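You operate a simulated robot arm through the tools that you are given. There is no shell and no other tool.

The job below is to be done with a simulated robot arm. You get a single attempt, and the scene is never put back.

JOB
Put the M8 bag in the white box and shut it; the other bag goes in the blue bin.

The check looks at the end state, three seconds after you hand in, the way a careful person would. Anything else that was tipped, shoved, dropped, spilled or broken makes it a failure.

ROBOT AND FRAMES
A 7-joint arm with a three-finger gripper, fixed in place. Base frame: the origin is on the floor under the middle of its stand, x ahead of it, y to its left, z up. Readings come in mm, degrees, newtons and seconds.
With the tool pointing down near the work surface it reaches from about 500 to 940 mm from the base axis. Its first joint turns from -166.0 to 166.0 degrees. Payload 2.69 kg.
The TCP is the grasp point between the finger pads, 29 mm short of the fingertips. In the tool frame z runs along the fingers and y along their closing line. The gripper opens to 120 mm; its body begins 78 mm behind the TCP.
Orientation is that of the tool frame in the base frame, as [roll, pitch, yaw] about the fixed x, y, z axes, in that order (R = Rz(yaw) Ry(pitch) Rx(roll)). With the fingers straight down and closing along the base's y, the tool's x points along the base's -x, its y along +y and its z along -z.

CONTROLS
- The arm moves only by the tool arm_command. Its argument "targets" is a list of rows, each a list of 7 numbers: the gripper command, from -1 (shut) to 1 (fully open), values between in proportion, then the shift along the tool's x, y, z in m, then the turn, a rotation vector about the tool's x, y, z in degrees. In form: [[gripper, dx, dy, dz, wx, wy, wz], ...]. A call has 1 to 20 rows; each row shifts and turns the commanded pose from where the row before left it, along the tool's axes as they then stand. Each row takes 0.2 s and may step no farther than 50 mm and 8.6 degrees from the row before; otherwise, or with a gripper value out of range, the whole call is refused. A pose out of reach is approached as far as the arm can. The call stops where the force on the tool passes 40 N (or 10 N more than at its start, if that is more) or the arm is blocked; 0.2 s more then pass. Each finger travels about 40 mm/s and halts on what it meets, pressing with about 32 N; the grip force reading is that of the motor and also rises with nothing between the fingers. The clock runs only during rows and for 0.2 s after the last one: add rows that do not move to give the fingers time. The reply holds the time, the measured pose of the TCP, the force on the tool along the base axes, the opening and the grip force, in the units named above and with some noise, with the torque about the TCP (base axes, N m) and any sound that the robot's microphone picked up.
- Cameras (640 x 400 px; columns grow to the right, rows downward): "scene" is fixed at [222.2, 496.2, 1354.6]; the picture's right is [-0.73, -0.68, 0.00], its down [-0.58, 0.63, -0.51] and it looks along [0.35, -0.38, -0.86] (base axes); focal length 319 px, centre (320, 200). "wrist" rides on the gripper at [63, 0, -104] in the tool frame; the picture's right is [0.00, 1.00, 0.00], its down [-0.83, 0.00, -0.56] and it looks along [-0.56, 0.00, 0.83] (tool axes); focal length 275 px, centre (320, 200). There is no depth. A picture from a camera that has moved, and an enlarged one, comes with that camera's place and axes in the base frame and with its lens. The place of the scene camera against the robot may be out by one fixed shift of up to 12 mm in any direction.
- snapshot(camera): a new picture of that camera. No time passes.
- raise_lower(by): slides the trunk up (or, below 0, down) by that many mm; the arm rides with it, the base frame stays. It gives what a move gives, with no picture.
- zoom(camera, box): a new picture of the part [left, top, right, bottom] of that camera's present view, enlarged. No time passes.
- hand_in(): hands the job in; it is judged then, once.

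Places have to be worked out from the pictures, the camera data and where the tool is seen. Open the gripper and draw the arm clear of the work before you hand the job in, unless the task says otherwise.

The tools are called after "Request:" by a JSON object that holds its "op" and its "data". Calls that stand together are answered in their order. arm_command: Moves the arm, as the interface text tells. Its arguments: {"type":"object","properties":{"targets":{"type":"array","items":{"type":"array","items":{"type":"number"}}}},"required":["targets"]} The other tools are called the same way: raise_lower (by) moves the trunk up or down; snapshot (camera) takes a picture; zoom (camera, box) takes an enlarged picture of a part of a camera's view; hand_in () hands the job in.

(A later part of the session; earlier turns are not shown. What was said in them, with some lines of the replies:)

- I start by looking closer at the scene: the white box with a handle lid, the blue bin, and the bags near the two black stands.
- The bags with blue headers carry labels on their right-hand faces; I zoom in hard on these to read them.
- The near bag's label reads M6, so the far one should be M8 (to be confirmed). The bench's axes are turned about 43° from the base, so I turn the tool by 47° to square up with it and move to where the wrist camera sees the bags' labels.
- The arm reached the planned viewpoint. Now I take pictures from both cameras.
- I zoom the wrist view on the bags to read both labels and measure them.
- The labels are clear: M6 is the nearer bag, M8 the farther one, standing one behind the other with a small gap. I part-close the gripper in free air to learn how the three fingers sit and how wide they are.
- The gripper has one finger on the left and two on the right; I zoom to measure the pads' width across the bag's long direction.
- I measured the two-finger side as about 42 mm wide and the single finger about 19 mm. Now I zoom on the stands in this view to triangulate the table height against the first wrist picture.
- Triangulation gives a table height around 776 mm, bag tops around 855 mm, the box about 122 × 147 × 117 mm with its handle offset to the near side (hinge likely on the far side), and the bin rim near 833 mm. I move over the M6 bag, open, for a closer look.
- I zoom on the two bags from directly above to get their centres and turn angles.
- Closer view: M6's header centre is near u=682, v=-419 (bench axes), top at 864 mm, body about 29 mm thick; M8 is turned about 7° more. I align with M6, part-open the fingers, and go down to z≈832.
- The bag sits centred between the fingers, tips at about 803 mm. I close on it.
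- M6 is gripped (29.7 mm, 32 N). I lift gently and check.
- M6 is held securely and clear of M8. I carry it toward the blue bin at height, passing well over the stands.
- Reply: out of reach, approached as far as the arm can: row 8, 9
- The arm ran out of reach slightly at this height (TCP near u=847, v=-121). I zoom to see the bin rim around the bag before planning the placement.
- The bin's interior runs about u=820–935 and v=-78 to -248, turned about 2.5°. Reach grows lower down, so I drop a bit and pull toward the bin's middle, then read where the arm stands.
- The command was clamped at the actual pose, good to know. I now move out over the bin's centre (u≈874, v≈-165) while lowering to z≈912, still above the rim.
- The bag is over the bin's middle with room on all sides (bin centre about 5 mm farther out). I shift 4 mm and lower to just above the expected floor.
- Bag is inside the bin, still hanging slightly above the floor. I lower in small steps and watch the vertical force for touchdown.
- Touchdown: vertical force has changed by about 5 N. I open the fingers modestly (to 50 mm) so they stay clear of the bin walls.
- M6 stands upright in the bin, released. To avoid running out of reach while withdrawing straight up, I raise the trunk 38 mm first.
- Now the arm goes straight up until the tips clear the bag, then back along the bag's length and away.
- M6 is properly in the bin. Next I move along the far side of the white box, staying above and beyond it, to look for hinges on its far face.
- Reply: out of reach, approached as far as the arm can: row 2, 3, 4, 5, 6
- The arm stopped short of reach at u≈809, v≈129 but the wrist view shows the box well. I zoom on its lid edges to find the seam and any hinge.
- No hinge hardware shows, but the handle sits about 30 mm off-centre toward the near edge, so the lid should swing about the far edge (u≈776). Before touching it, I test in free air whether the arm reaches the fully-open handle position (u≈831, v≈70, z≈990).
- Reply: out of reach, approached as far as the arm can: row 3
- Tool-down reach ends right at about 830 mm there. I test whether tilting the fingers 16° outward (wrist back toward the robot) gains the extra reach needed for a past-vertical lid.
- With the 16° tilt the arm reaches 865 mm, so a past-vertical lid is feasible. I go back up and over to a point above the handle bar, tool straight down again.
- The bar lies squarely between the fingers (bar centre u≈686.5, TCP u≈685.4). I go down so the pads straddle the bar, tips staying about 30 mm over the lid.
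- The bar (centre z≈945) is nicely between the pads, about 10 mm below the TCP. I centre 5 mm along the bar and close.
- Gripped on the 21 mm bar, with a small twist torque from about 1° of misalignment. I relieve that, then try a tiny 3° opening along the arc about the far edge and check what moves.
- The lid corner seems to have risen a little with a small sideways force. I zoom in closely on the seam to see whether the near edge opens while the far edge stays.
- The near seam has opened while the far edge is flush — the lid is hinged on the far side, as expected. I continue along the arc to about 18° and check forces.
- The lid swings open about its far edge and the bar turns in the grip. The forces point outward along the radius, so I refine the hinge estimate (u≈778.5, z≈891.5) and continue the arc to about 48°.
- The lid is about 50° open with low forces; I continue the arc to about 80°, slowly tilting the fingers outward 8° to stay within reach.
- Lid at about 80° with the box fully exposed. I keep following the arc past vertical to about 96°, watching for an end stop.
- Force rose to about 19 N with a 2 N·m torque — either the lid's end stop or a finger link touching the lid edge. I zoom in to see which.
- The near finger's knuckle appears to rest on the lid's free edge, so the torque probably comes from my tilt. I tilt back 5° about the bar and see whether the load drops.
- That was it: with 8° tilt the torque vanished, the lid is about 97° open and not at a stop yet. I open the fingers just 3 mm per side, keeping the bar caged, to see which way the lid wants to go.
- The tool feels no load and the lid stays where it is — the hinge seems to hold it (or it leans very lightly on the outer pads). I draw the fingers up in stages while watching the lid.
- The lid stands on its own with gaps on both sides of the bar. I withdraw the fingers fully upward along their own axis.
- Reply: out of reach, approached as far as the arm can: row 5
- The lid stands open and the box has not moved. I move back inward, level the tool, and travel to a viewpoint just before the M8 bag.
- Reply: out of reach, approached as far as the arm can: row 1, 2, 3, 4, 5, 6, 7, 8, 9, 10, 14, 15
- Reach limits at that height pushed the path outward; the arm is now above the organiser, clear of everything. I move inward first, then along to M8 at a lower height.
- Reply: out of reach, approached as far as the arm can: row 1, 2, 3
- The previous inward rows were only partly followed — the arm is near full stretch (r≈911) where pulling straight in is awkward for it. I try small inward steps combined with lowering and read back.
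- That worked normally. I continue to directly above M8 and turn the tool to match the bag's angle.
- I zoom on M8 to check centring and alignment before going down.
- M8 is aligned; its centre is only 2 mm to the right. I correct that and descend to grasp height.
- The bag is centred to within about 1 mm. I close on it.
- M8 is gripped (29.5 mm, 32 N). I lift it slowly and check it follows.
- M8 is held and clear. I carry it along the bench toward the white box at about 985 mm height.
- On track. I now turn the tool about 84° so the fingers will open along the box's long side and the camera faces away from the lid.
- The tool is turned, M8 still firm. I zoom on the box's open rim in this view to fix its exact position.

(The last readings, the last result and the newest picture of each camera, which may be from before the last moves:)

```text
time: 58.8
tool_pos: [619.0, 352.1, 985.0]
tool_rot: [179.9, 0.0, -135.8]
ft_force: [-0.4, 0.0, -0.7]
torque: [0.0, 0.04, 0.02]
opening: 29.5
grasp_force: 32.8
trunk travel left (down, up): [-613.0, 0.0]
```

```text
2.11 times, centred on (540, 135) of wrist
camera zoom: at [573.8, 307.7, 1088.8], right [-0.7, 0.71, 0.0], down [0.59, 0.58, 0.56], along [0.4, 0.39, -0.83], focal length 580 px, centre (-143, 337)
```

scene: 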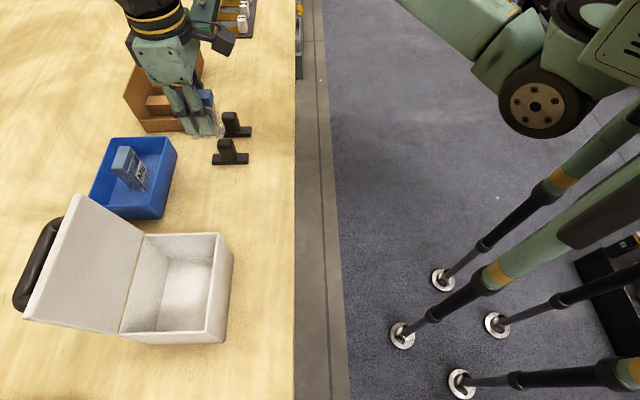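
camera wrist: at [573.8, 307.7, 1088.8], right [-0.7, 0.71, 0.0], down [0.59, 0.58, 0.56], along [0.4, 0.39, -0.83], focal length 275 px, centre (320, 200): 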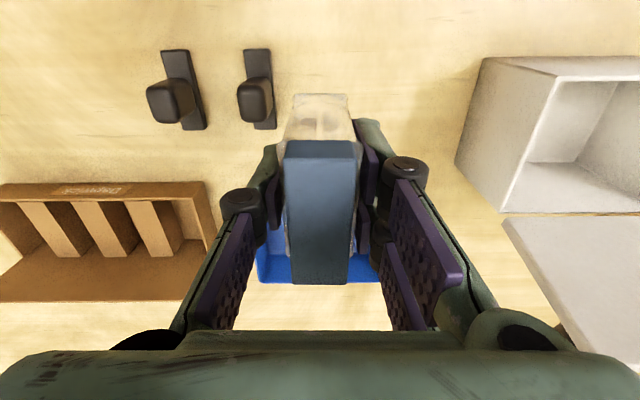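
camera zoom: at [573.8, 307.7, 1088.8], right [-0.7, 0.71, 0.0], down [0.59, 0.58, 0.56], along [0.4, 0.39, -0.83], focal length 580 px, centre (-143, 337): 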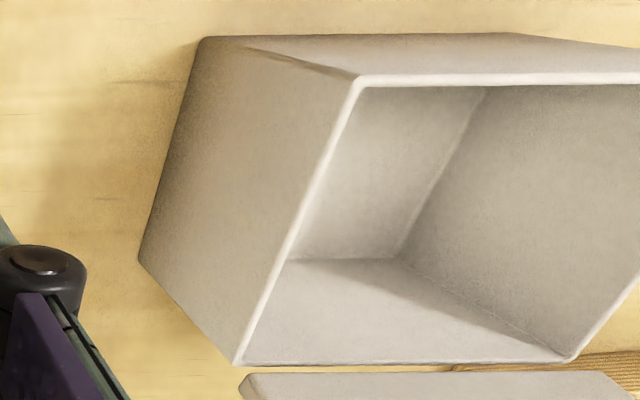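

The rim corners put the box centre 29 mm ahead and 234 mm to the right of the TCP in the tool frame. I move M8 over the opening at height, keeping slightly to the near side away from the lid.

Request:
{"op": "arm_command", "data": {"targets": [[-1, -0.002, 0.03, 0, 0, 0, 0], [-1, -0.004, 0.042, 0, 0, 0, 0], [-1, -0.004, 0.042, 0, 0, 0, 0], [-1, -0.005, 0.042, 0, 0, 0, 0], [-1, -0.004, 0.042, 0, 0, 0, 0], [-1, -0.004, 0.0365, 0, 0, 0, 0], [-1, 0, 0, 0, 0, 0, 0]]}}

Request:
{"op": "snapshot", "data": {"camera": "wrist"}}

Request:
{"op": "zoom", "data": {"camera": "scene", "box": [10, 160, 260, 360]}}

```text
time: 60.4
tool_pos: [473.8, 537.6, 985.5]
tool_rot: [179.9, 0.0, -136.0]
ft_force: [-0.3, 0.4, -0.9]
torque: [0.01, 0.0, 0.01]
opening: 29.1
grasp_force: 31.6
trunk travel left (down, up): [-613.0, 0.0]
```

```text
taken
camera wrist: at [427.3, 492.6, 1088.9], right [-0.7, 0.72, 0.0], down [0.59, 0.58, 0.56], along [0.4, 0.39, -0.83], focal length 275 px, centre (320, 200)
```

wrist: 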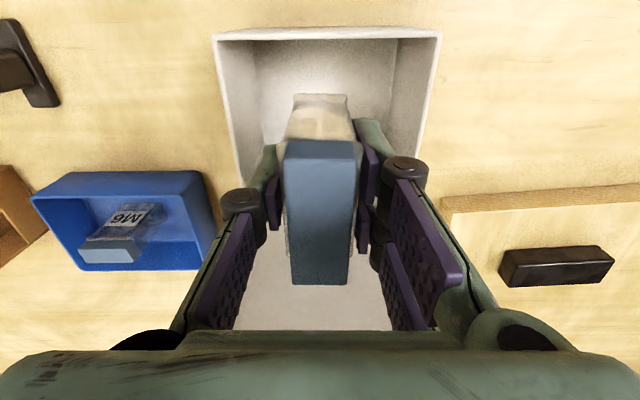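

```text
2.00 times, centred on (135, 260) of scene
camera zoom: at [222.2, 496.2, 1354.6], right [-0.73, -0.68, 0.0], down [-0.58, 0.63, -0.51], along [0.35, -0.38, -0.86], focal length 638 px, centre (690, 80)
```

zoom: 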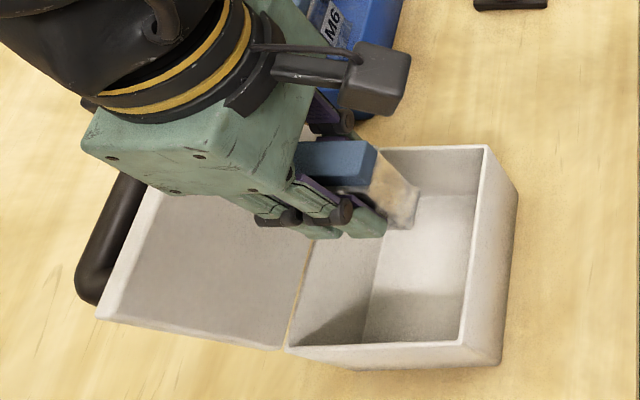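

M8 hangs over the opening with good margins on all sides and from the lid. I shift 3 mm to centre and lower halfway in.

Request:
{"op": "arm_command", "data": {"targets": [[-1, 0, 0.003, 0.015, 0, 0, 0], [-1, 0, 0, 0.025, 0, 0, 0], [-1, 0, 0, 0.025, 0, 0, 0], [-1, 0, 0, 0.02, 0, 0, 0], [-1, 0, 0, 0, 0, 0, 0]]}}

Request:
{"op": "snapshot", "data": {"camera": "wrist"}}

Request:
{"op": "zoom", "data": {"camera": "scene", "box": [10, 160, 260, 360]}}

```text
time: 61.6
tool_pos: [469.4, 539.0, 900.0]
tool_rot: [-179.9, -0.1, -136.0]
ft_force: [-0.5, -0.6, -2.4]
torque: [0.01, -0.04, -0.01]
opening: 29.2
grasp_force: 31.7
trunk travel left (down, up): [-613.0, 0.0]
```

```text
taken
camera wrist: at [424.6, 494.7, 1003.6], right [-0.7, 0.72, 0.0], down [0.59, 0.58, 0.56], along [0.4, 0.39, -0.83], focal length 275 px, centre (320, 200)
```

wrist: 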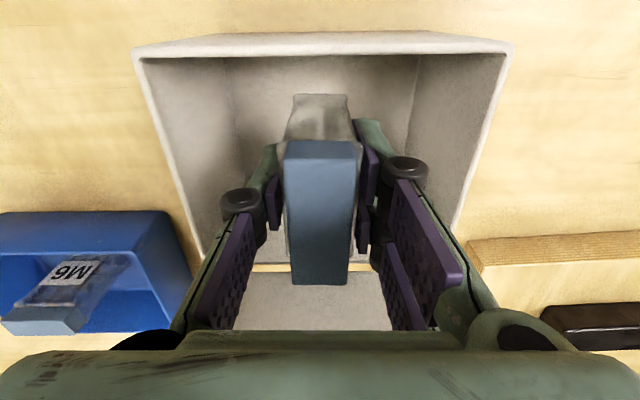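

```text
2.00 times, centred on (135, 260) of scene
camera zoom: at [222.2, 496.2, 1354.6], right [-0.73, -0.68, 0.0], down [-0.58, 0.63, -0.51], along [0.35, -0.38, -0.86], focal length 638 px, centre (690, 80)
```

zoom: 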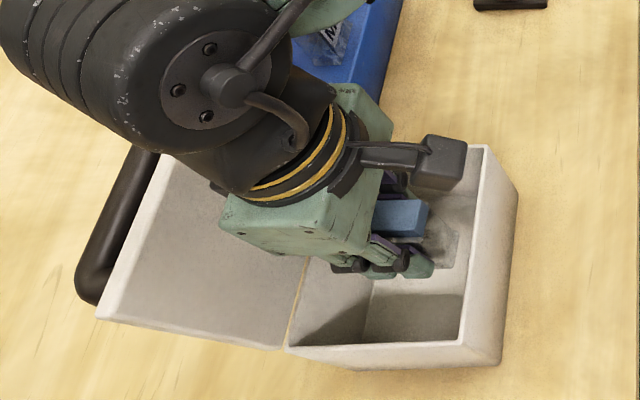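

Still well clear of the walls and the lid. I lower until just above the floor.

Request:
{"op": "arm_command", "data": {"targets": [[-1, 0, 0, 0.018, 0, 0, 0], [-1, 0, 0, 0.018, 0, 0, 0], [-1, 0, 0, 0.012, 0, 0, 0], [-1, 0, 0, 0.008, 0, 0, 0], [-1, 0, 0, 0, 0, 0, 0]]}}

Request:
{"op": "snapshot", "data": {"camera": "wrist"}}

Request:
{"op": "zoom", "data": {"camera": "scene", "box": [10, 160, 260, 360]}}

```text
time: 62.8
tool_pos: [470.2, 538.9, 843.7]
tool_rot: [179.9, 0.0, -136.0]
ft_force: [0.7, 0.0, -1.5]
torque: [0.0, 0.0, 0.0]
opening: 29.4
grasp_force: 31.9
trunk travel left (down, up): [-613.0, 0.0]
```

```text
taken
camera wrist: at [424.9, 494.5, 947.4], right [-0.7, 0.72, 0.0], down [0.59, 0.58, 0.56], along [0.4, 0.39, -0.83], focal length 275 px, centre (320, 200)
```

wrist: 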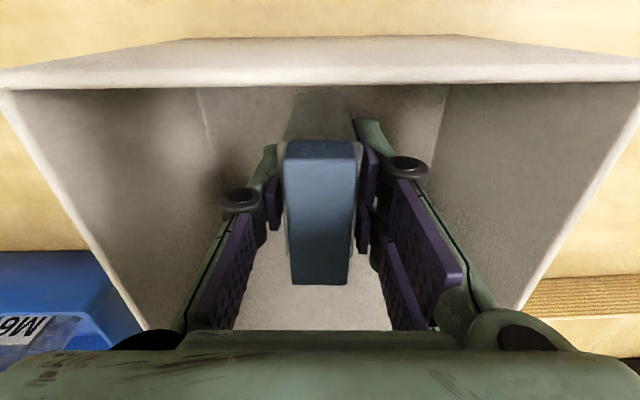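

```text
2.00 times, centred on (135, 260) of scene
camera zoom: at [222.2, 496.2, 1354.6], right [-0.73, -0.68, 0.0], down [-0.58, 0.63, -0.51], along [0.35, -0.38, -0.86], focal length 638 px, centre (690, 80)
```

zoom: 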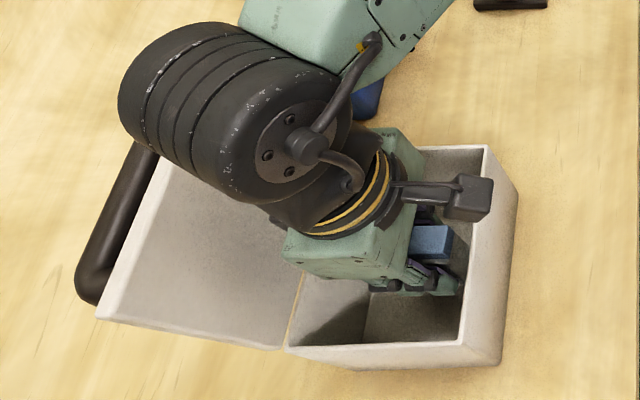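

Just above the floor with everything clear; the lid hasn't moved. I lower by small steps to touchdown.

Request:
{"op": "arm_command", "data": {"targets": [[-1, 0, 0, 0.002, 0, 0, 0], [-1, 0, 0, 0.002, 0, 0, 0], [-1, 0, 0, 0, 0, 0, 0]]}}

```text
time: 63.6
tool_pos: [470.5, 540.1, 839.0]
tool_rot: [-180.0, 0.0, -136.0]
ft_force: [0.2, 0.3, -0.8]
torque: [-0.01, -0.01, 0.0]
opening: 29.5
grasp_force: 32.4
trunk travel left (down, up): [-613.0, 0.0]
```

No contact yet; I go on in 1–2 mm steps.

Request:
{"op": "arm_command", "data": {"targets": [[-1, 0, 0, 0.0015, 0, 0, 0], [-1, 0, 0, 0.0015, 0, 0, 0], [-1, 0, 0, 0, 0, 0, 0]]}}

```text
time: 64.4
tool_pos: [470.8, 538.7, 837.6]
tool_rot: [179.9, 0.1, -135.9]
ft_force: [0.2, 0.6, -1.7]
torque: [-0.02, 0.0, -0.02]
opening: 29.5
grasp_force: 32.0
trunk travel left (down, up): [-613.0, 0.0]
```

Still hanging; two more small steps.

Request:
{"op": "arm_command", "data": {"targets": [[-1, 0, 0, 0.0015, 0, 0, 0], [-1, 0, 0, 0.0015, 0, 0, 0], [-1, 0, 0, 0, 0, 0, 0]]}}

```text
time: 65.2
tool_pos: [471.6, 538.7, 836.7]
tool_rot: [179.9, 0.1, -136.1]
ft_force: [2.8, -0.1, 16.0]
torque: [-0.42, 0.19, 0.04]
opening: 29.6
grasp_force: 31.7
trunk travel left (down, up): [-613.0, 0.0]
```

Touchdown at TCP z≈836 (16 N). I ease back 2 mm, then open the fingers to 50 mm.

Request:
{"op": "arm_command", "data": {"targets": [[-1, 0, 0, -0.002, 0, 0, 0], [-0.45, 0, 0, 0, 0, 0, 0], [-0.167, 0, 0, 0, 0, 0, 0], [-0.167, 0, 0, 0, 0, 0, 0], [-0.167, 0, 0, 0, 0, 0, 0]]}}

Request:
{"op": "snapshot", "data": {"camera": "wrist"}}

```text
time: 66.4
tool_pos: [471.9, 539.1, 835.9]
tool_rot: [180.0, -0.1, -136.0]
ft_force: [0.2, 0.1, -1.1]
torque: [0.03, -0.03, -0.01]
opening: 49.9
grasp_force: 0.0
trunk travel left (down, up): [-613.0, 0.0]
```

```text
taken
camera wrist: at [424.6, 494.3, 940.1], right [-0.7, 0.72, 0.0], down [0.59, 0.58, 0.56], along [0.4, 0.39, -0.83], focal length 275 px, centre (320, 200)
```

wrist: 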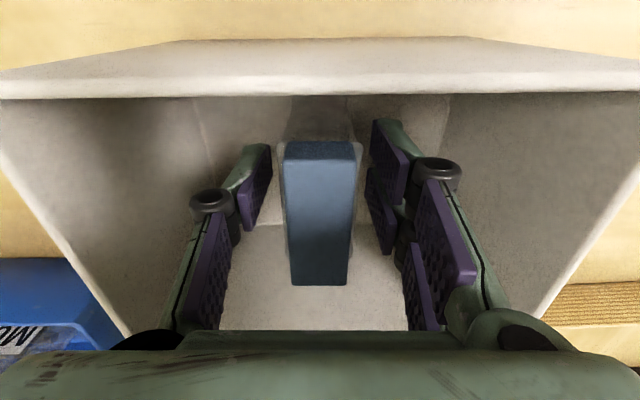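

M8 stands upright in the box, released. I withdraw straight up out of the box.

Request:
{"op": "arm_command", "data": {"targets": [[-0.167, 0, 0, -0.01, 0, 0, 0], [-0.167, 0, 0, -0.02, 0, 0, 0], [-0.167, 0, 0, -0.03, 0, 0, 0], [-0.167, 0, 0, -0.035, 0, 0, 0], [-0.167, 0, 0, -0.035, 0, 0, 0], [-0.167, 0.005, 0, -0.035, 0, 0, 0], [-0.167, 0.01, 0, -0.03, 0, 0, 0], [-0.167, 0, 0, 0, 0, 0, 0]]}}

Request:
{"op": "snapshot", "data": {"camera": "wrist"}}

Request:
{"op": "snapshot", "data": {"camera": "scene"}}

```text
time: 68.2
tool_pos: [459.6, 528.1, 1032.7]
tool_rot: [-179.9, 0.0, -136.0]
ft_force: [0.3, 0.0, 0.2]
torque: [-0.01, -0.03, -0.02]
opening: 49.8
grasp_force: 0.1
trunk travel left (down, up): [-613.0, 0.0]
```

```text
taken
camera wrist: at [414.3, 483.4, 1136.2], right [-0.7, 0.72, 0.0], down [0.6, 0.58, 0.56], along [0.4, 0.39, -0.83], focal length 275 px, centre (320, 200)
```

wrist: 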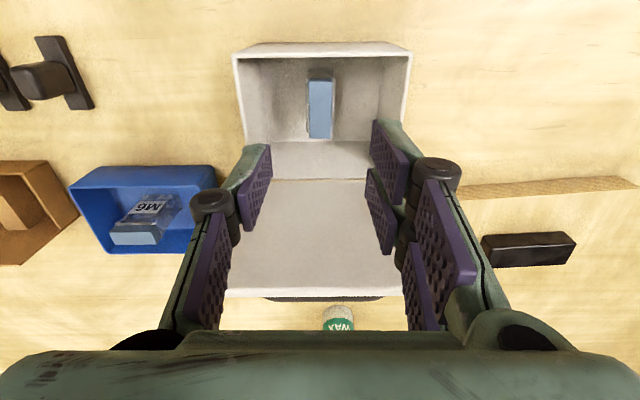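

```text
taken
```

scene: 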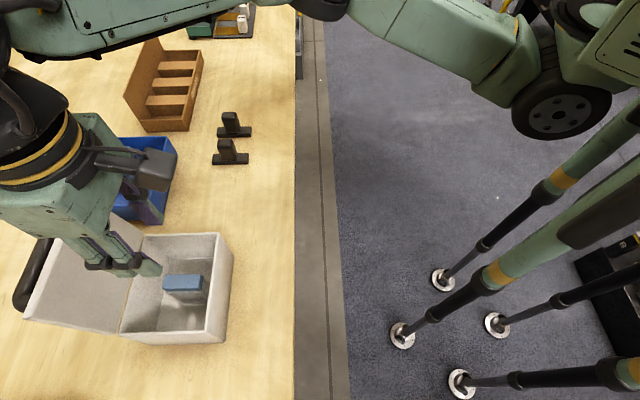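

M8 stands in the open box. To close the lid in a controlled way I will take the handle again, so I turn the tool back to the earlier orientation here above the box.

Request:
{"op": "arm_command", "data": {"targets": [[-0.3, 0, 0, -0.003, 0, 0, 8.18], [-0.5, 0, 0, -0.003, 0, 0, 8.18], [-0.5, 0, 0, -0.003, 0, 0, 8.18], [-0.5, 0, 0, -0.003, 0, 0, 8.18], [-0.5, 0, 0, -0.003, 0, 0, 8.18], [-0.5, 0, 0, -0.003, 0, 0, 8.18], [-0.5, 0, 0, -0.003, 0, 0, 8.18], [-0.5, 0, 0, -0.003, 0, 0, 8.18], [-0.5, 0, 0, -0.003, 0, 0, 8.18], [-0.5, 0, 0, -0.003, 0, 0, 8.18], [-0.5, 0, 0, -0.003, 0, 0, 8.2], [-0.5, 0, 0, 0, 0, 0, 0]]}}

Request:
{"op": "snapshot", "data": {"camera": "wrist"}}

```text
time: 70.8
tool_pos: [459.5, 529.0, 1064.4]
tool_rot: [-179.9, -0.1, 134.0]
ft_force: [0.3, 1.1, 0.7]
torque: [0.06, -0.02, 0.01]
opening: 29.7
grasp_force: 0.0
trunk travel left (down, up): [-613.0, 0.0]
```

```text
taken
camera wrist: at [415.1, 573.1, 1168.1], right [0.72, 0.7, 0.0], down [0.58, -0.6, 0.56], along [0.39, -0.4, -0.83], focal length 275 px, centre (320, 200)
```

wrist: 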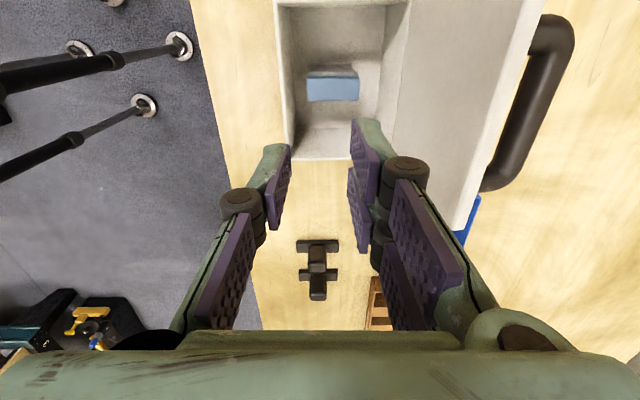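

Now over the box in the old orientation. I tilt 8° and move out above the lid's top edge toward the handle, tips about 20 mm above the lid.

Request:
{"op": "arm_command", "data": {"targets": [[-0.5, 0, 0, 0, -8, 0, 0], [-0.5, 0.001, 0.0404, 0.0065, 0, 0, 0], [-0.5, 0.001, 0.0404, 0.0065, 0, 0, 0], [-0.5, 0.001, 0.0404, 0.0065, 0, 0, 0], [-0.5, 0, 0, 0, 0, 0, 0]]}}

Request:
{"op": "snapshot", "data": {"camera": "wrist"}}

Request:
{"op": "zoom", "data": {"camera": "scene", "box": [0, 160, 240, 360]}}

```text
time: 72.0
tool_pos: [545.0, 616.1, 1063.2]
tool_rot: [172.1, -0.1, 134.1]
ft_force: [1.1, 0.1, 0.3]
torque: [-0.02, 0.02, -0.02]
opening: 30.1
grasp_force: 0.0
trunk travel left (down, up): [-613.0, 0.0]
```

```text
taken
camera wrist: at [490.0, 650.9, 1165.2], right [0.71, 0.69, 0.14], down [0.53, -0.65, 0.55], along [0.47, -0.32, -0.82], focal length 275 px, centre (320, 200)
```

wrist: 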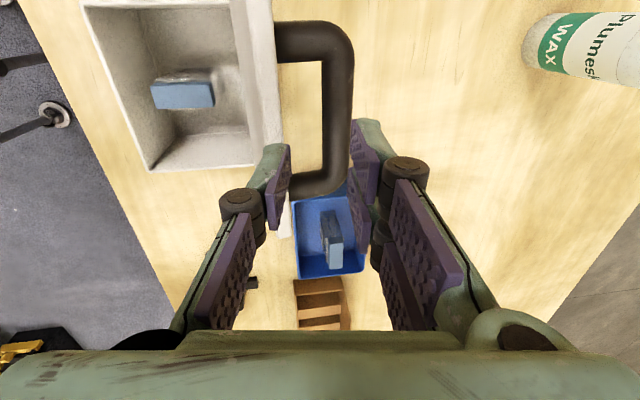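

```text
2.00 times, centred on (120, 260) of scene
camera zoom: at [222.2, 496.2, 1354.6], right [-0.73, -0.68, 0.0], down [-0.58, 0.63, -0.51], along [0.35, -0.38, -0.86], focal length 638 px, centre (720, 80)
```

zoom: 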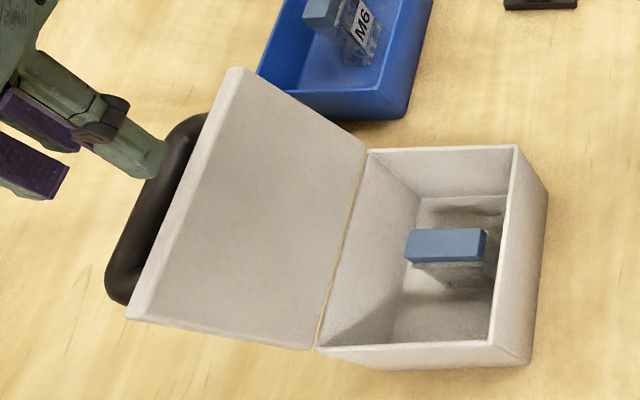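

The handle bar is where expected (12 mm to the outer side of the tool axis). I zoom on the gap between lid edge and bar, where the near finger has to go.

Request:
{"op": "zoom", "data": {"camera": "wrist", "box": [220, 0, 380, 240]}}

```text
1.67 times, centred on (300, 120) of wrist
camera zoom: at [490.0, 650.9, 1165.2], right [0.71, 0.69, 0.14], down [0.53, -0.65, 0.55], along [0.47, -0.32, -0.82], focal length 459 px, centre (353, 333)
```

zoom: 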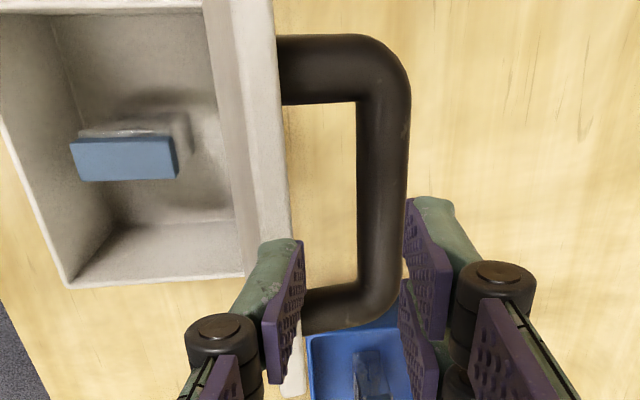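

The lid edge to bar gap is tighter than assumed (about 40 mm horizontally), so I reduce the tilt to 6°, set the opening to 28 mm, and line up on the bar before descending.

Request:
{"op": "arm_command", "data": {"targets": [[-0.533, 0, 0, 0, 2, 0, 0], [-0.533, -0.001, 0.0145, 0, 0, 0, 0], [-0.533, 0, 0, 0, 0, 0, 0], [-0.533, 0, 0, 0, 0, 0, 0]]}}

Request:
{"op": "zoom", "data": {"camera": "wrist", "box": [220, 0, 420, 240]}}

```text
time: 73.0
tool_pos: [550.6, 616.8, 1062.6]
tool_rot: [174.0, 0.0, 134.1]
ft_force: [-0.5, 0.1, -0.2]
torque: [-0.02, 0.0, 0.02]
opening: 28.0
grasp_force: 0.1
out of reach, approached as far as the arm can: row 2
trunk travel left (down, up): [-613.0, 0.0]
```

```text
1.67 times, centred on (320, 120) of wrist
camera zoom: at [498.8, 652.8, 1165.5], right [0.71, 0.69, 0.1], down [0.54, -0.64, 0.55], along [0.45, -0.34, -0.83], focal length 459 px, centre (320, 333)
```

zoom: 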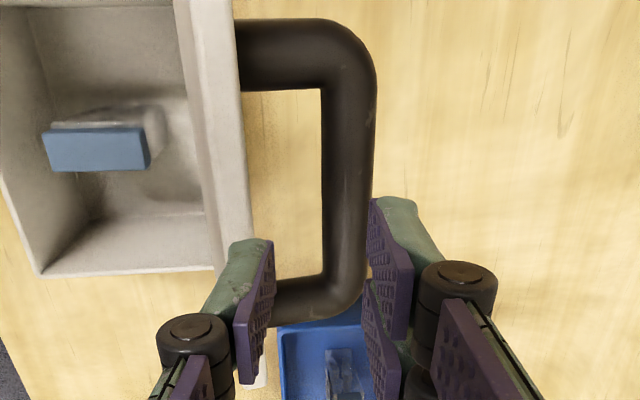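

At 6° the outward shift is beyond reach at this height. I return to 8° (which worked when withdrawing) and shift the remaining 7 mm.

Request:
{"op": "arm_command", "data": {"targets": [[-0.533, 0, 0, 0, -2, 0, 0], [-0.533, 0, 0.0069, 0, 0, 0, 0], [-0.533, 0, 0, 0, 0, 0, 0], [-0.533, 0, 0, 0, 0, 0, 0]]}}

Request:
{"op": "zoom", "data": {"camera": "wrist", "box": [220, 0, 420, 240]}}

```text
time: 74.0
tool_pos: [555.7, 620.4, 1063.6]
tool_rot: [172.0, 0.0, 134.1]
ft_force: [0.7, -0.2, 0.2]
torque: [0.03, -0.03, 0.01]
opening: 28.2
grasp_force: 0.1
trunk travel left (down, up): [-613.0, 0.0]
```

```text
1.67 times, centred on (320, 120) of wrist
camera zoom: at [501.3, 654.9, 1165.6], right [0.71, 0.69, 0.14], down [0.53, -0.65, 0.55], along [0.47, -0.32, -0.82], focal length 459 px, centre (320, 333)
```

zoom: 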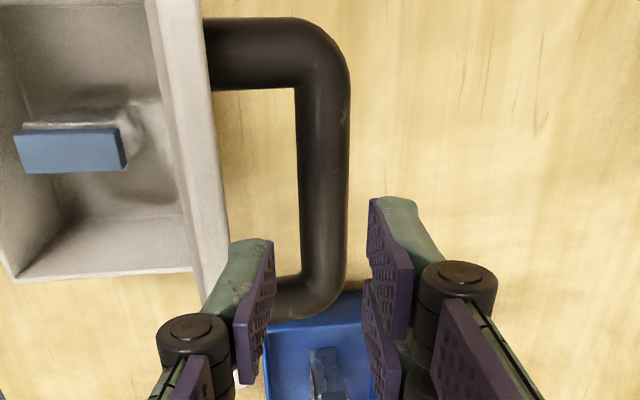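

The bar is now within 2 mm of the tool axis and the near fingertip clears the lid edge by about 7 mm. I descend 50 mm along the tool axis and look again.

Request:
{"op": "arm_command", "data": {"targets": [[-0.533, 0, 0.002, 0.008, 0, 0, 0], [-0.533, 0, 0, 0.014, 0, 0, 0], [-0.533, 0, 0, 0.014, 0, 0, 0], [-0.533, 0, 0, 0.014, 0, 0, 0], [-0.533, 0, 0, 0, 0, 0, 0]]}}

Request:
{"op": "snapshot", "data": {"camera": "wrist"}}

Request:
{"op": "zoom", "data": {"camera": "scene", "box": [0, 190, 110, 330]}}

```text
time: 75.2
tool_pos: [564.3, 627.4, 1014.5]
tool_rot: [172.1, 0.0, 134.1]
ft_force: [0.6, -0.1, 0.0]
torque: [-0.03, -0.02, -0.03]
opening: 27.9
grasp_force: 0.2
trunk travel left (down, up): [-613.0, 0.0]
```

```text
taken
camera wrist: at [508.2, 661.1, 1116.4], right [0.71, 0.69, 0.14], down [0.53, -0.65, 0.55], along [0.47, -0.32, -0.82], focal length 275 px, centre (320, 200)
```

wrist: 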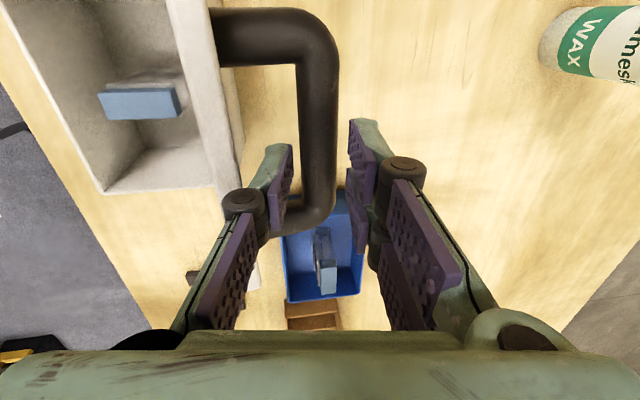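

```text
2.86 times, centred on (55, 260) of scene
camera zoom: at [222.2, 496.2, 1354.6], right [-0.73, -0.68, 0.0], down [-0.58, 0.63, -0.51], along [0.35, -0.38, -0.86], focal length 911 px, centre (1077, 29)
```

zoom: 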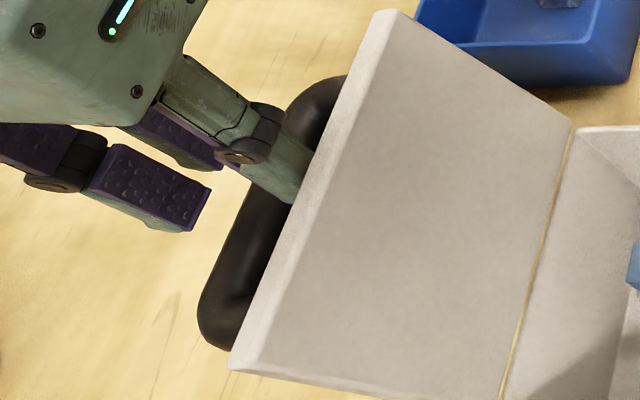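

The bar passes nicely between the pads. I descend the last 20 mm.

Request:
{"op": "arm_command", "data": {"targets": [[-0.533, 0, 0, 0.007, 0, 0, 0], [-0.533, 0, 0, 0.007, 0, 0, 0], [-0.533, 0, 0, 0.006, 0, 0, 0], [-0.533, 0, 0, 0, 0, 0, 0]]}}

Request:
{"op": "zoom", "data": {"camera": "wrist", "box": [200, 80, 420, 280]}}

Request:
{"op": "zoom", "data": {"camera": "scene", "box": [0, 190, 110, 330]}}

```text
time: 76.2
tool_pos: [564.7, 627.3, 992.6]
tool_rot: [171.9, 0.0, 134.1]
ft_force: [0.2, -0.3, -0.1]
torque: [0.0, -0.02, 0.03]
opening: 27.9
grasp_force: 0.2
trunk travel left (down, up): [-613.0, 0.0]
```

```text
2.00 times, centred on (310, 180) of wrist
camera zoom: at [510.1, 663.1, 1096.3], right [0.71, 0.69, 0.14], down [0.53, -0.65, 0.55], along [0.47, -0.32, -0.82], focal length 551 px, centre (340, 240)
```

zoom: 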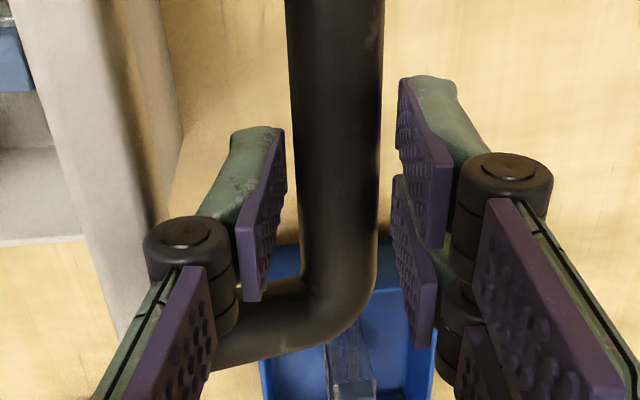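

```text
2.86 times, centred on (55, 260) of scene
camera zoom: at [222.2, 496.2, 1354.6], right [-0.73, -0.68, 0.0], down [-0.58, 0.63, -0.51], along [0.35, -0.38, -0.86], focal length 911 px, centre (1077, 29)
```

zoom: 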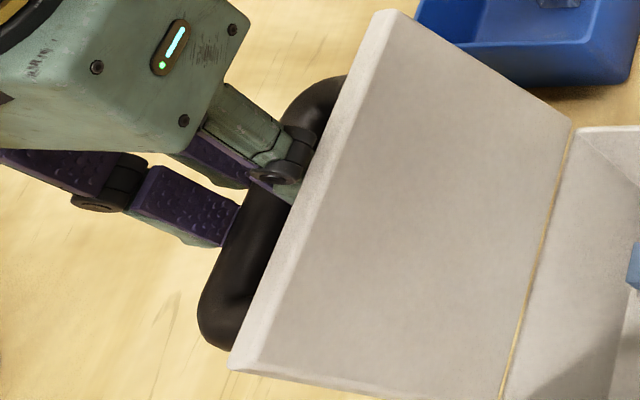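

The fingers straddle the bar with no contact, lid undisturbed. I close on the bar.

Request:
{"op": "arm_command", "data": {"targets": [[-1, 0, 0, 0, 0, 0, 0], [-1, 0, 0, 0, 0, 0, 0], [-1, 0, 0, 0, 0, 0, 0], [-1, 0, 0, 0, 0, 0, 0]]}}

Request:
{"op": "zoom", "data": {"camera": "scene", "box": [0, 190, 110, 330]}}

```text
time: 77.2
tool_pos: [565.1, 628.3, 994.8]
tool_rot: [172.1, 0.0, 134.1]
ft_force: [-1.4, -2.3, -3.3]
torque: [-0.11, -0.02, 0.46]
opening: 21.3
grasp_force: 45.0
trunk travel left (down, up): [-613.0, 0.0]
```

```text
2.86 times, centred on (55, 260) of scene
camera zoom: at [222.2, 496.2, 1354.6], right [-0.73, -0.68, 0.0], down [-0.58, 0.63, -0.51], along [0.35, -0.38, -0.86], focal length 911 px, centre (1077, 29)
```

zoom: 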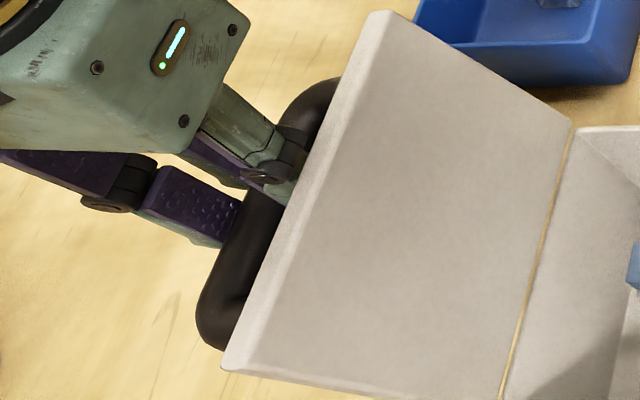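

Gripped (21 mm, 45 N). I start the reverse arc with a small 5° step to confirm the arm follows properly near its reach limit.

Request:
{"op": "arm_command", "data": {"targets": [[-1, 0, -0.0025, -0.0023, 0, 0, 0], [-1, 0, -0.0025, -0.0023, 0, 0, 0], [-1, 0, -0.0025, -0.0023, 0, 0, 0], [-1, 0, 0, 0, 0, 0, 0]]}}

Request:
{"op": "zoom", "data": {"camera": "scene", "box": [0, 190, 240, 360]}}

```text
time: 78.2
tool_pos: [558.8, 623.3, 999.4]
tool_rot: [172.0, 0.0, 134.1]
ft_force: [-0.9, 2.7, -5.1]
torque: [0.14, -0.35, 0.35]
opening: 21.3
grasp_force: 45.2
trunk travel left (down, up): [-613.0, 0.0]
```

```text
2.35 times, centred on (120, 275) of scene
camera zoom: at [222.2, 496.2, 1354.6], right [-0.73, -0.68, 0.0], down [-0.58, 0.63, -0.51], along [0.35, -0.38, -0.86], focal length 750 px, centre (791, 24)
```

zoom: 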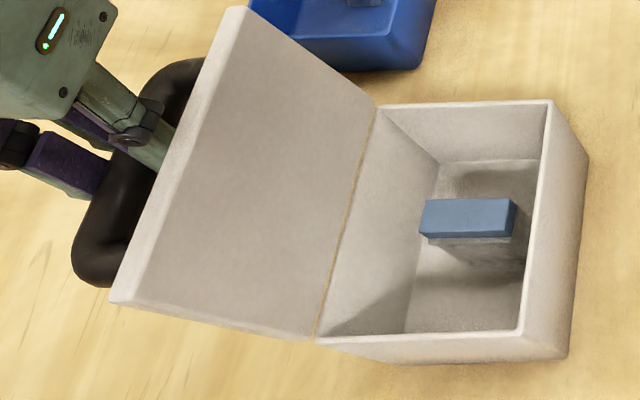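

The lid follows smoothly. I continue the reverse arc through vertical to about 72°, easing the tilt back.

Request:
{"op": "arm_command", "data": {"targets": [[-1, 0, -0.0044, -0.0034, 0, 0, 0], [-1, 0, -0.0044, -0.0034, 0, 0, 0], [-1, 0, -0.0048, -0.0029, 0, 0, 0], [-1, 0, -0.0048, -0.0029, 0, 0, 0], [-1, 0, -0.0065, -0.003, 1, 0, 0], [-1, 0, -0.0065, -0.0029, 1, 0, 0], [-1, 0, 0, 0, 0, 0, 0]]}}

Request:
{"op": "zoom", "data": {"camera": "scene", "box": [0, 190, 240, 360]}}

```text
time: 79.8
tool_pos: [536.1, 599.5, 1013.4]
tool_rot: [174.0, -0.1, 134.0]
ft_force: [5.3, -1.1, 0.4]
torque: [0.26, -0.27, 0.18]
opening: 21.2
grasp_force: 45.3
trunk travel left (down, up): [-613.0, 0.0]
```

```text
2.35 times, centred on (120, 275) of scene
camera zoom: at [222.2, 496.2, 1354.6], right [-0.73, -0.68, 0.0], down [-0.58, 0.63, -0.51], along [0.35, -0.38, -0.86], focal length 750 px, centre (791, 24)
```

zoom: 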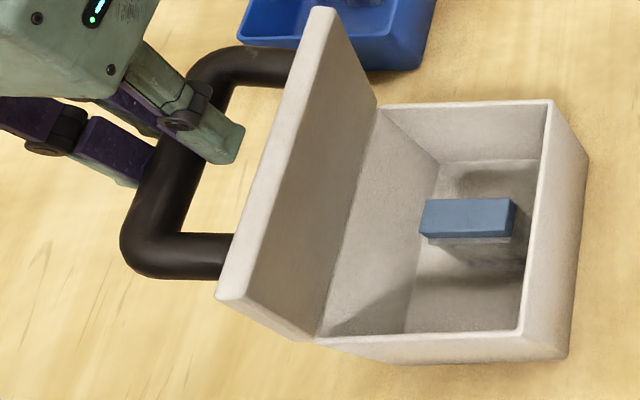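

On the arc exactly (θ≈72°). I continue to about 40°.

Request:
{"op": "arm_command", "data": {"targets": [[-1, 0, -0.0069, -0.0018, 1, 0, 0], [-1, 0, -0.0069, -0.0017, 1, 0, 0], [-1, 0, -0.0071, -0.0005, 1, 0, 0], [-1, 0, -0.0071, -0.0004, 1, 0, 0], [-1, 0, -0.0071, 0.0008, 1, 0, 0], [-1, 0, -0.0071, 0.0009, 1, 0, 0], [-1, 0, -0.0071, 0.002, 0, 0, 0], [-1, 0, -0.0071, 0.002, 0, 0, 0], [-1, 0, 0, 0, 0, 0, 0]]}}

Request:
{"op": "zoom", "data": {"camera": "scene", "box": [0, 190, 240, 360]}}

```text
time: 81.8
tool_pos: [494.4, 560.5, 1008.5]
tool_rot: [-180.0, -0.1, 134.1]
ft_force: [6.5, 0.0, -1.1]
torque: [0.17, -0.37, 0.46]
opening: 20.8
grasp_force: 44.2
trunk travel left (down, up): [-613.0, 0.0]
```

```text
2.35 times, centred on (120, 275) of scene
camera zoom: at [222.2, 496.2, 1354.6], right [-0.73, -0.68, 0.0], down [-0.58, 0.63, -0.51], along [0.35, -0.38, -0.86], focal length 750 px, centre (791, 24)
```

zoom: 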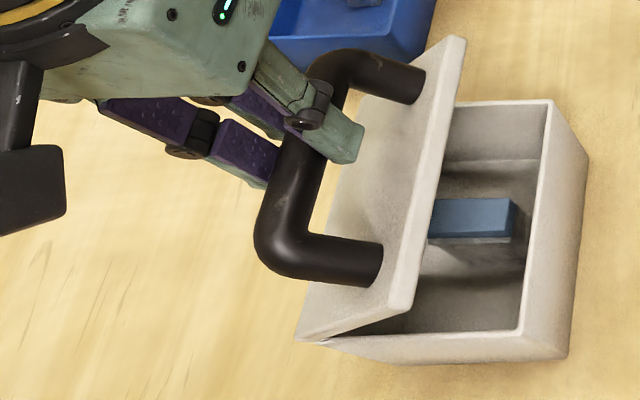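

Right on the arc at about 40°. I lower on to about 12°.

Request:
{"op": "arm_command", "data": {"targets": [[-1, 0, -0.0068, 0.003, 0, 0, 0], [-1, 0, -0.0068, 0.003, 0, 0, 0], [-1, 0, -0.0056, 0.0034, 0, 0, 0], [-1, 0, -0.0055, 0.0034, 0, 0, 0], [-1, 0, -0.0051, 0.004, 0, 0, 0], [-1, 0, -0.0051, 0.004, 0, 0, 0], [-1, 0, -0.004, 0.0039, 0, 0, 0], [-1, 0, -0.0039, 0.0039, 0, 0, 0], [-1, 0, 0, 0, 0, 0, 0]]}}

Request:
{"op": "zoom", "data": {"camera": "scene", "box": [50, 190, 250, 360]}}

```text
time: 83.8
tool_pos: [465.8, 529.8, 980.7]
tool_rot: [-180.0, 0.0, 134.1]
ft_force: [9.7, -2.6, -1.1]
torque: [0.03, -0.56, 0.84]
opening: 21.2
grasp_force: 45.4
trunk travel left (down, up): [-613.0, 0.0]
```

```text
2.35 times, centred on (150, 275) of scene
camera zoom: at [222.2, 496.2, 1354.6], right [-0.73, -0.68, 0.0], down [-0.58, 0.63, -0.51], along [0.35, -0.38, -0.86], focal length 750 px, centre (720, 24)
```

zoom: 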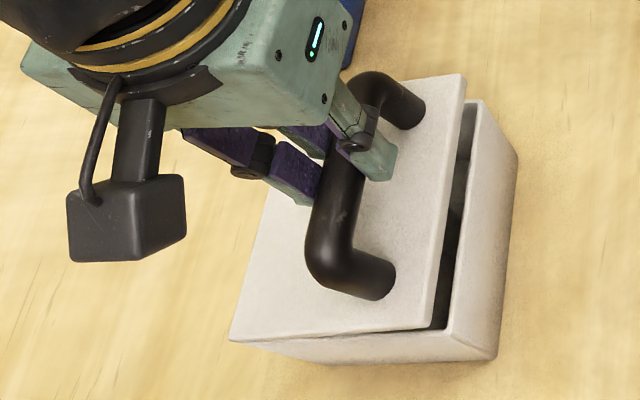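

About 12° left. I continue down to roughly 1–2° of closed.

Request:
{"op": "arm_command", "data": {"targets": [[-1, 0, -0.0035, 0.0043, 0, 0, 0], [-1, 0, -0.0035, 0.0043, 0, 0, 0], [-1, 0, -0.0032, 0.0046, 0, 0, 0], [-1, 0, -0.0015, 0.0024, 0, 0, 0], [-1, 0, 0, 0, 0, 0, 0]]}}

Request:
{"op": "zoom", "data": {"camera": "scene", "box": [100, 215, 250, 355]}}

```text
time: 85.0
tool_pos: [456.2, 522.4, 963.7]
tool_rot: [-179.9, 0.1, 134.0]
ft_force: [8.7, -2.0, -1.6]
torque: [-0.07, -0.57, 0.95]
opening: 21.0
grasp_force: 45.3
trunk travel left (down, up): [-613.0, 0.0]
```

```text
2.86 times, centred on (175, 285) of scene
camera zoom: at [222.2, 496.2, 1354.6], right [-0.73, -0.68, 0.0], down [-0.58, 0.63, -0.51], along [0.35, -0.38, -0.86], focal length 911 px, centre (734, -43)
```

zoom: 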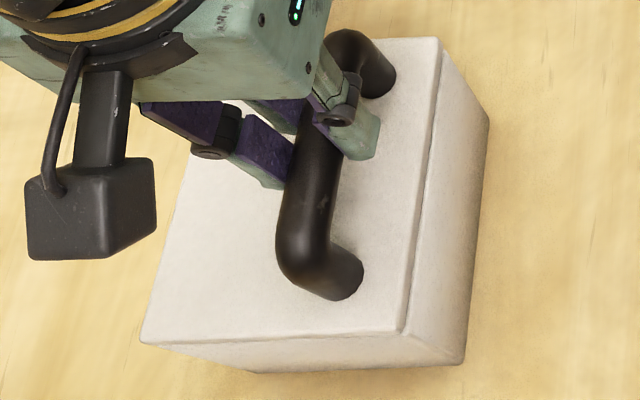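

Nearly shut. I go on with the last small steps and look for the vertical force that marks full closure.

Request:
{"op": "arm_command", "data": {"targets": [[-1, 0, -0.0007, 0.0012, 0, 0, 0], [-1, 0, -0.0007, 0.0012, 0, 0, 0], [-1, 0, 0, 0, 0, 0, 0]]}}

```text
time: 85.8
tool_pos: [455.1, 520.9, 961.6]
tool_rot: [180.0, -0.1, 134.1]
ft_force: [8.5, 1.1, -0.4]
torque: [0.01, -0.64, 0.95]
opening: 21.1
grasp_force: 44.7
trunk travel left (down, up): [-613.0, 0.0]
```

Not yet in contact; I continue downward in 1 mm steps.

Request:
{"op": "arm_command", "data": {"targets": [[-1, 0, -0.0005, 0.001, 0, 0, 0], [-1, 0, -0.0003, 0.001, 0, 0, 0], [-1, 0, 0, 0, 0, 0, 0]]}}

Request:
{"op": "zoom", "data": {"camera": "scene", "box": [185, 220, 245, 350]}}

```text
time: 86.6
tool_pos: [454.3, 520.8, 961.4]
tool_rot: [179.9, -0.1, 134.0]
ft_force: [12.2, 7.6, 9.5]
torque: [-0.01, -0.65, 1.09]
opening: 21.3
grasp_force: 44.7
trunk travel left (down, up): [-613.0, 0.0]
```

```text
3.08 times, centred on (215, 285) of scene
camera zoom: at [222.2, 496.2, 1354.6], right [-0.73, -0.68, 0.0], down [-0.58, 0.63, -0.51], along [0.35, -0.38, -0.86], focal length 981 px, centre (643, -62)
```

zoom: 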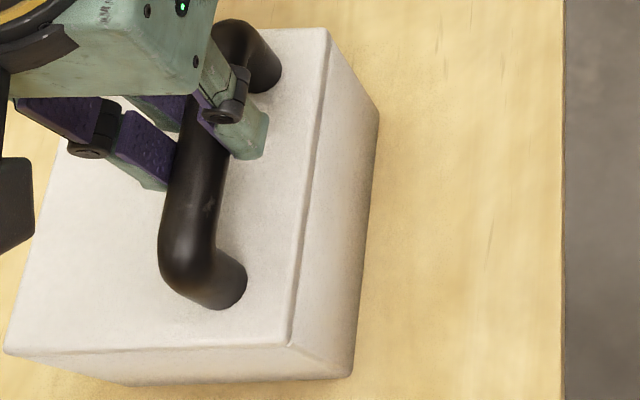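

Contact: the lid is down on the box (9.5 N vertical), with some sideways pull from my arc. I relieve the sideways pull by 2 mm outward and press 1 mm down.

Request:
{"op": "arm_command", "data": {"targets": [[-1, 0, 0.001, 0, 0, 0, 0], [-1, 0, 0.001, 0, 0, 0, 0], [-1, 0, 0, 0.001, 0, 0, 0], [-1, 0, 0, 0, 0, 0, 0]]}}

Request:
{"op": "zoom", "data": {"camera": "scene", "box": [185, 220, 245, 350]}}

```text
time: 87.6
tool_pos: [454.2, 521.7, 962.3]
tool_rot: [179.9, -0.2, 134.1]
ft_force: [5.4, -5.2, 17.3]
torque: [-0.08, -0.06, 1.02]
opening: 21.0
grasp_force: 45.0
trunk travel left (down, up): [-613.0, 0.0]
```

```text
3.08 times, centred on (215, 285) of scene
camera zoom: at [222.2, 496.2, 1354.6], right [-0.73, -0.68, 0.0], down [-0.58, 0.63, -0.51], along [0.35, -0.38, -0.86], focal length 981 px, centre (643, -62)
```

zoom: 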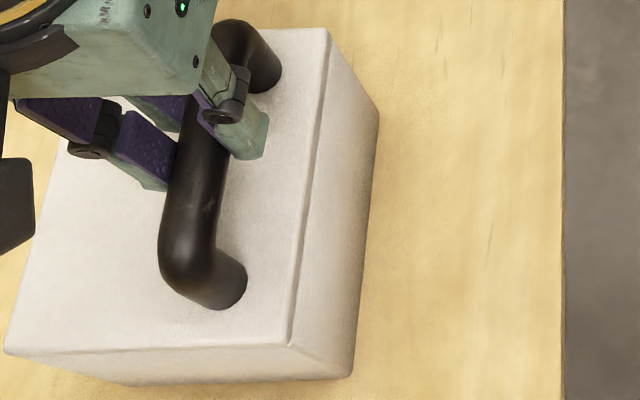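

The lid is seated: 17 N downward, sideways force gone, seam closed. I ease the pressure slightly and open the fingers.

Request:
{"op": "arm_command", "data": {"targets": [[-1, 0, 0, -0.001, 0, 0, 0], [-0.6, 0, 0, 0, 0, 0, 0], [-0.2, 0, 0, 0, 0, 0, 0], [-0.2, 0, 0, 0, 0, 0, 0], [-0.2, 0, 0, 0, 0, 0, 0]]}}

Request:
{"op": "zoom", "data": {"camera": "scene", "box": [185, 220, 245, 350]}}

Request:
{"op": "snapshot", "data": {"camera": "wrist"}}

```text
time: 88.8
tool_pos: [455.1, 521.6, 960.1]
tool_rot: [180.0, 0.0, 134.1]
ft_force: [0.0, -0.1, 0.3]
torque: [-0.02, 0.01, 0.05]
opening: 47.9
grasp_force: 0.0
trunk travel left (down, up): [-613.0, 0.0]
```

```text
3.08 times, centred on (215, 285) of scene
camera zoom: at [222.2, 496.2, 1354.6], right [-0.73, -0.68, 0.0], down [-0.58, 0.63, -0.51], along [0.35, -0.38, -0.86], focal length 981 px, centre (643, -62)
```

zoom: 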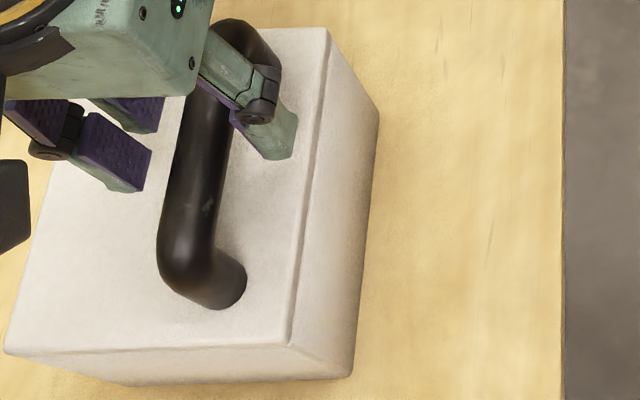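

```text
taken
camera wrist: at [410.4, 566.4, 1064.5], right [0.72, 0.7, 0.0], down [0.58, -0.59, 0.56], along [0.39, -0.4, -0.83], focal length 275 px, centre (320, 200)
```

wrist: 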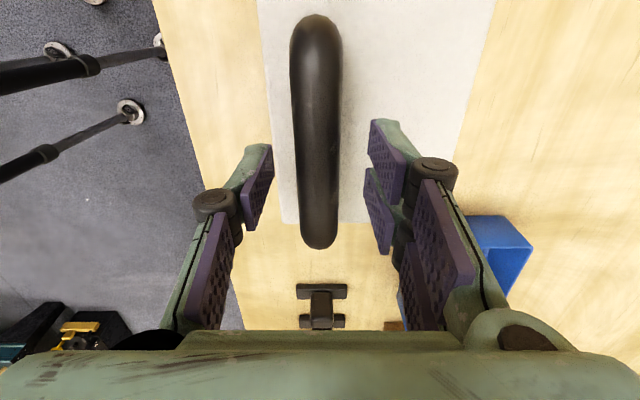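

Released with no load, lid flush. I lift straight up off the handle and draw the arm back toward the robot.

Request:
{"op": "arm_command", "data": {"targets": [[-0.2, 0, 0, -0.015, 0, 0, 0], [-0.2, 0, 0, -0.025, 0, 0, 0], [-0.2, 0, 0, -0.035, 0, 0, 0], [0, 0, 0, -0.035, 0, 0, 0], [0.5, 0, -0.03, 0, 0, 0, 0], [1, 0, -0.045, 0, 0, 0, 0], [1, 0, -0.045, 0, 0, 0, 0], [1, 0, -0.045, 0, 0, 0, 0], [1, 0, -0.04, 0, 0, 0, 0], [1, 0, 0, 0, 0, 0, 0]]}}

Request:
{"op": "snapshot", "data": {"camera": "scene"}}

Request:
{"op": "snapshot", "data": {"camera": "wrist"}}

Request:
{"op": "zoom", "data": {"camera": "scene", "box": [60, 120, 260, 360]}}

```text
time: 91.0
tool_pos: [307.5, 379.5, 1071.5]
tool_rot: [180.0, 0.0, 134.1]
ft_force: [0.6, 0.3, 0.3]
torque: [0.01, -0.03, -0.01]
opening: 119.9
grasp_force: 0.0
trunk travel left (down, up): [-613.0, 0.0]
```

```text
taken
```

scene: 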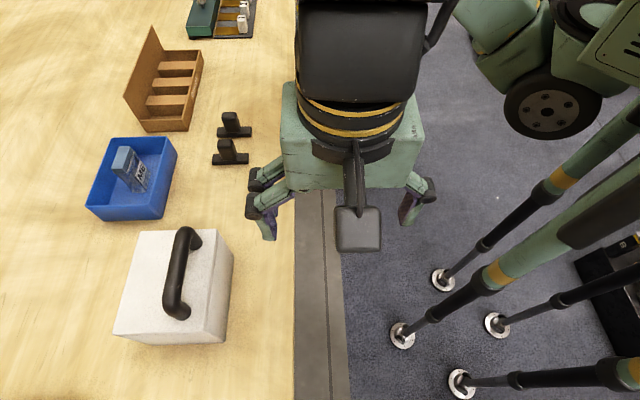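

```text
taken
camera wrist: at [261.8, 424.3, 1175.3], right [0.72, 0.7, 0.0], down [0.58, -0.6, 0.56], along [0.39, -0.4, -0.83], focal length 275 px, centre (320, 200)
```

wrist: 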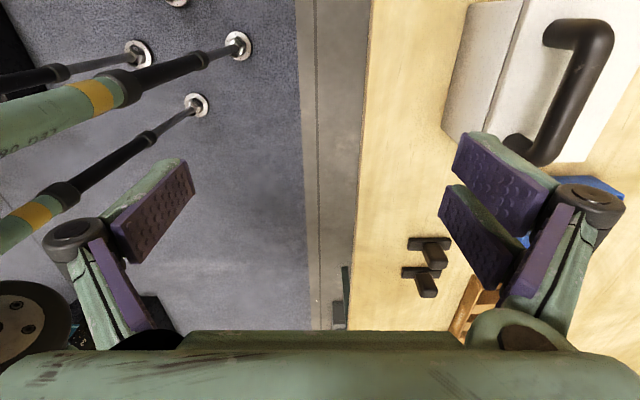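

```text
1.67 times, centred on (160, 240) of scene
camera zoom: at [222.2, 496.2, 1354.6], right [-0.73, -0.68, 0.0], down [-0.58, 0.63, -0.51], along [0.35, -0.38, -0.86], focal length 532 px, centre (587, 133)
```

zoom: 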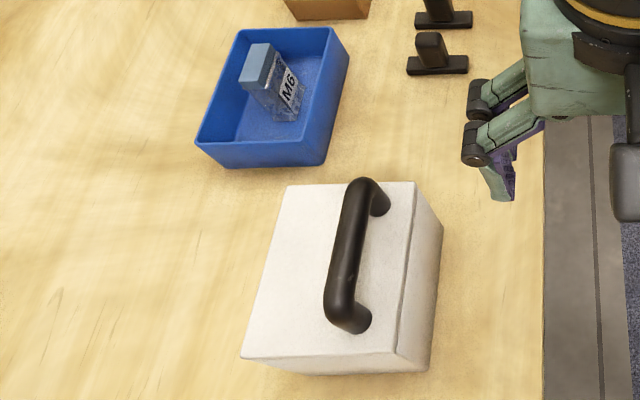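

Everything looks in place and the box corners match their initial pixel positions. I check the lid seam up close once more before handing in.

Request:
{"op": "zoom", "data": {"camera": "scene", "box": [100, 215, 250, 355]}}

Request:
{"op": "zoom", "data": {"camera": "wrist", "box": [430, 0, 630, 180]}}

Request:
{"op": "zoom", "data": {"camera": "scene", "box": [80, 0, 300, 230]}}

```text
2.86 times, centred on (175, 285) of scene
camera zoom: at [222.2, 496.2, 1354.6], right [-0.73, -0.68, 0.0], down [-0.58, 0.63, -0.51], along [0.35, -0.38, -0.86], focal length 911 px, centre (734, -43)
```

zoom: 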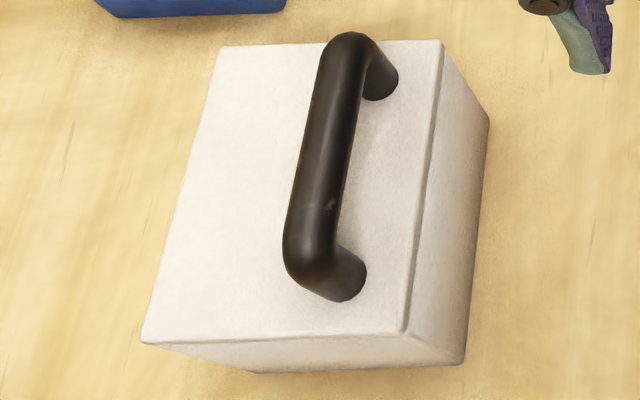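

```text
2.22 times, centred on (530, 90) of wrist
camera zoom: at [261.8, 424.3, 1175.3], right [0.72, 0.7, 0.0], down [0.58, -0.6, 0.56], along [0.39, -0.4, -0.83], focal length 612 px, centre (-147, 444)
```

zoom: 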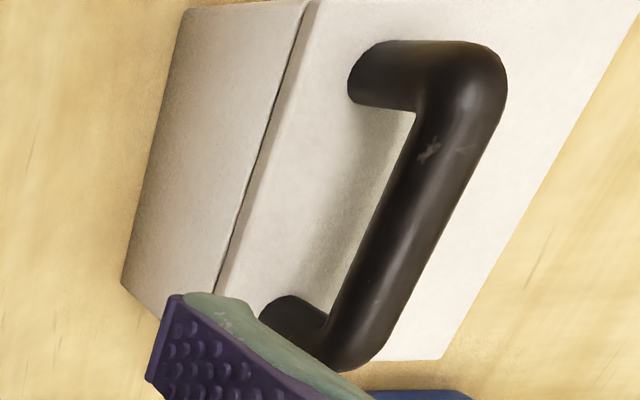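

```text
1.74 times, centred on (190, 115) of scene
camera zoom: at [222.2, 496.2, 1354.6], right [-0.73, -0.68, 0.0], down [-0.58, 0.63, -0.51], along [0.35, -0.38, -0.86], focal length 555 px, centre (546, 348)
```

zoom: 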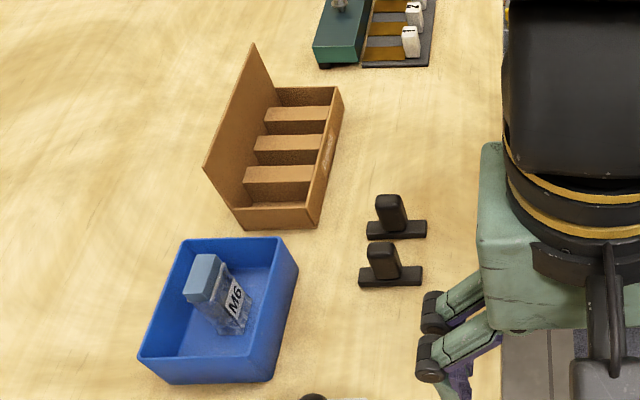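

The lid seam matches its original shut state. M8 is inside the shut white box, M6 stands in the blue bin, nothing else has moved, and the arm is clear with the gripper open. I hand the job in.

Request:
{"op": "hand_in", "data": {}}

```text
The job is handed in.
```

The job is done and handed in: the M8 bag is in the white box with its lid shut, and the M6 bag is standing in the blue bin.

I read both labels before picking anything up. In the last pictures the lid seam looked the same as at the start. The box corners matched their starting positions, and nothing else on the bench looked moved. The arm is drawn back from the work with the gripper fully open.

I raised the trunk 38 mm for reach and left it raised. While opening the lid, a finger knuckle pressed on its edge with about 19 N. I eased it off straight away, and the pictures showed no change to the box.
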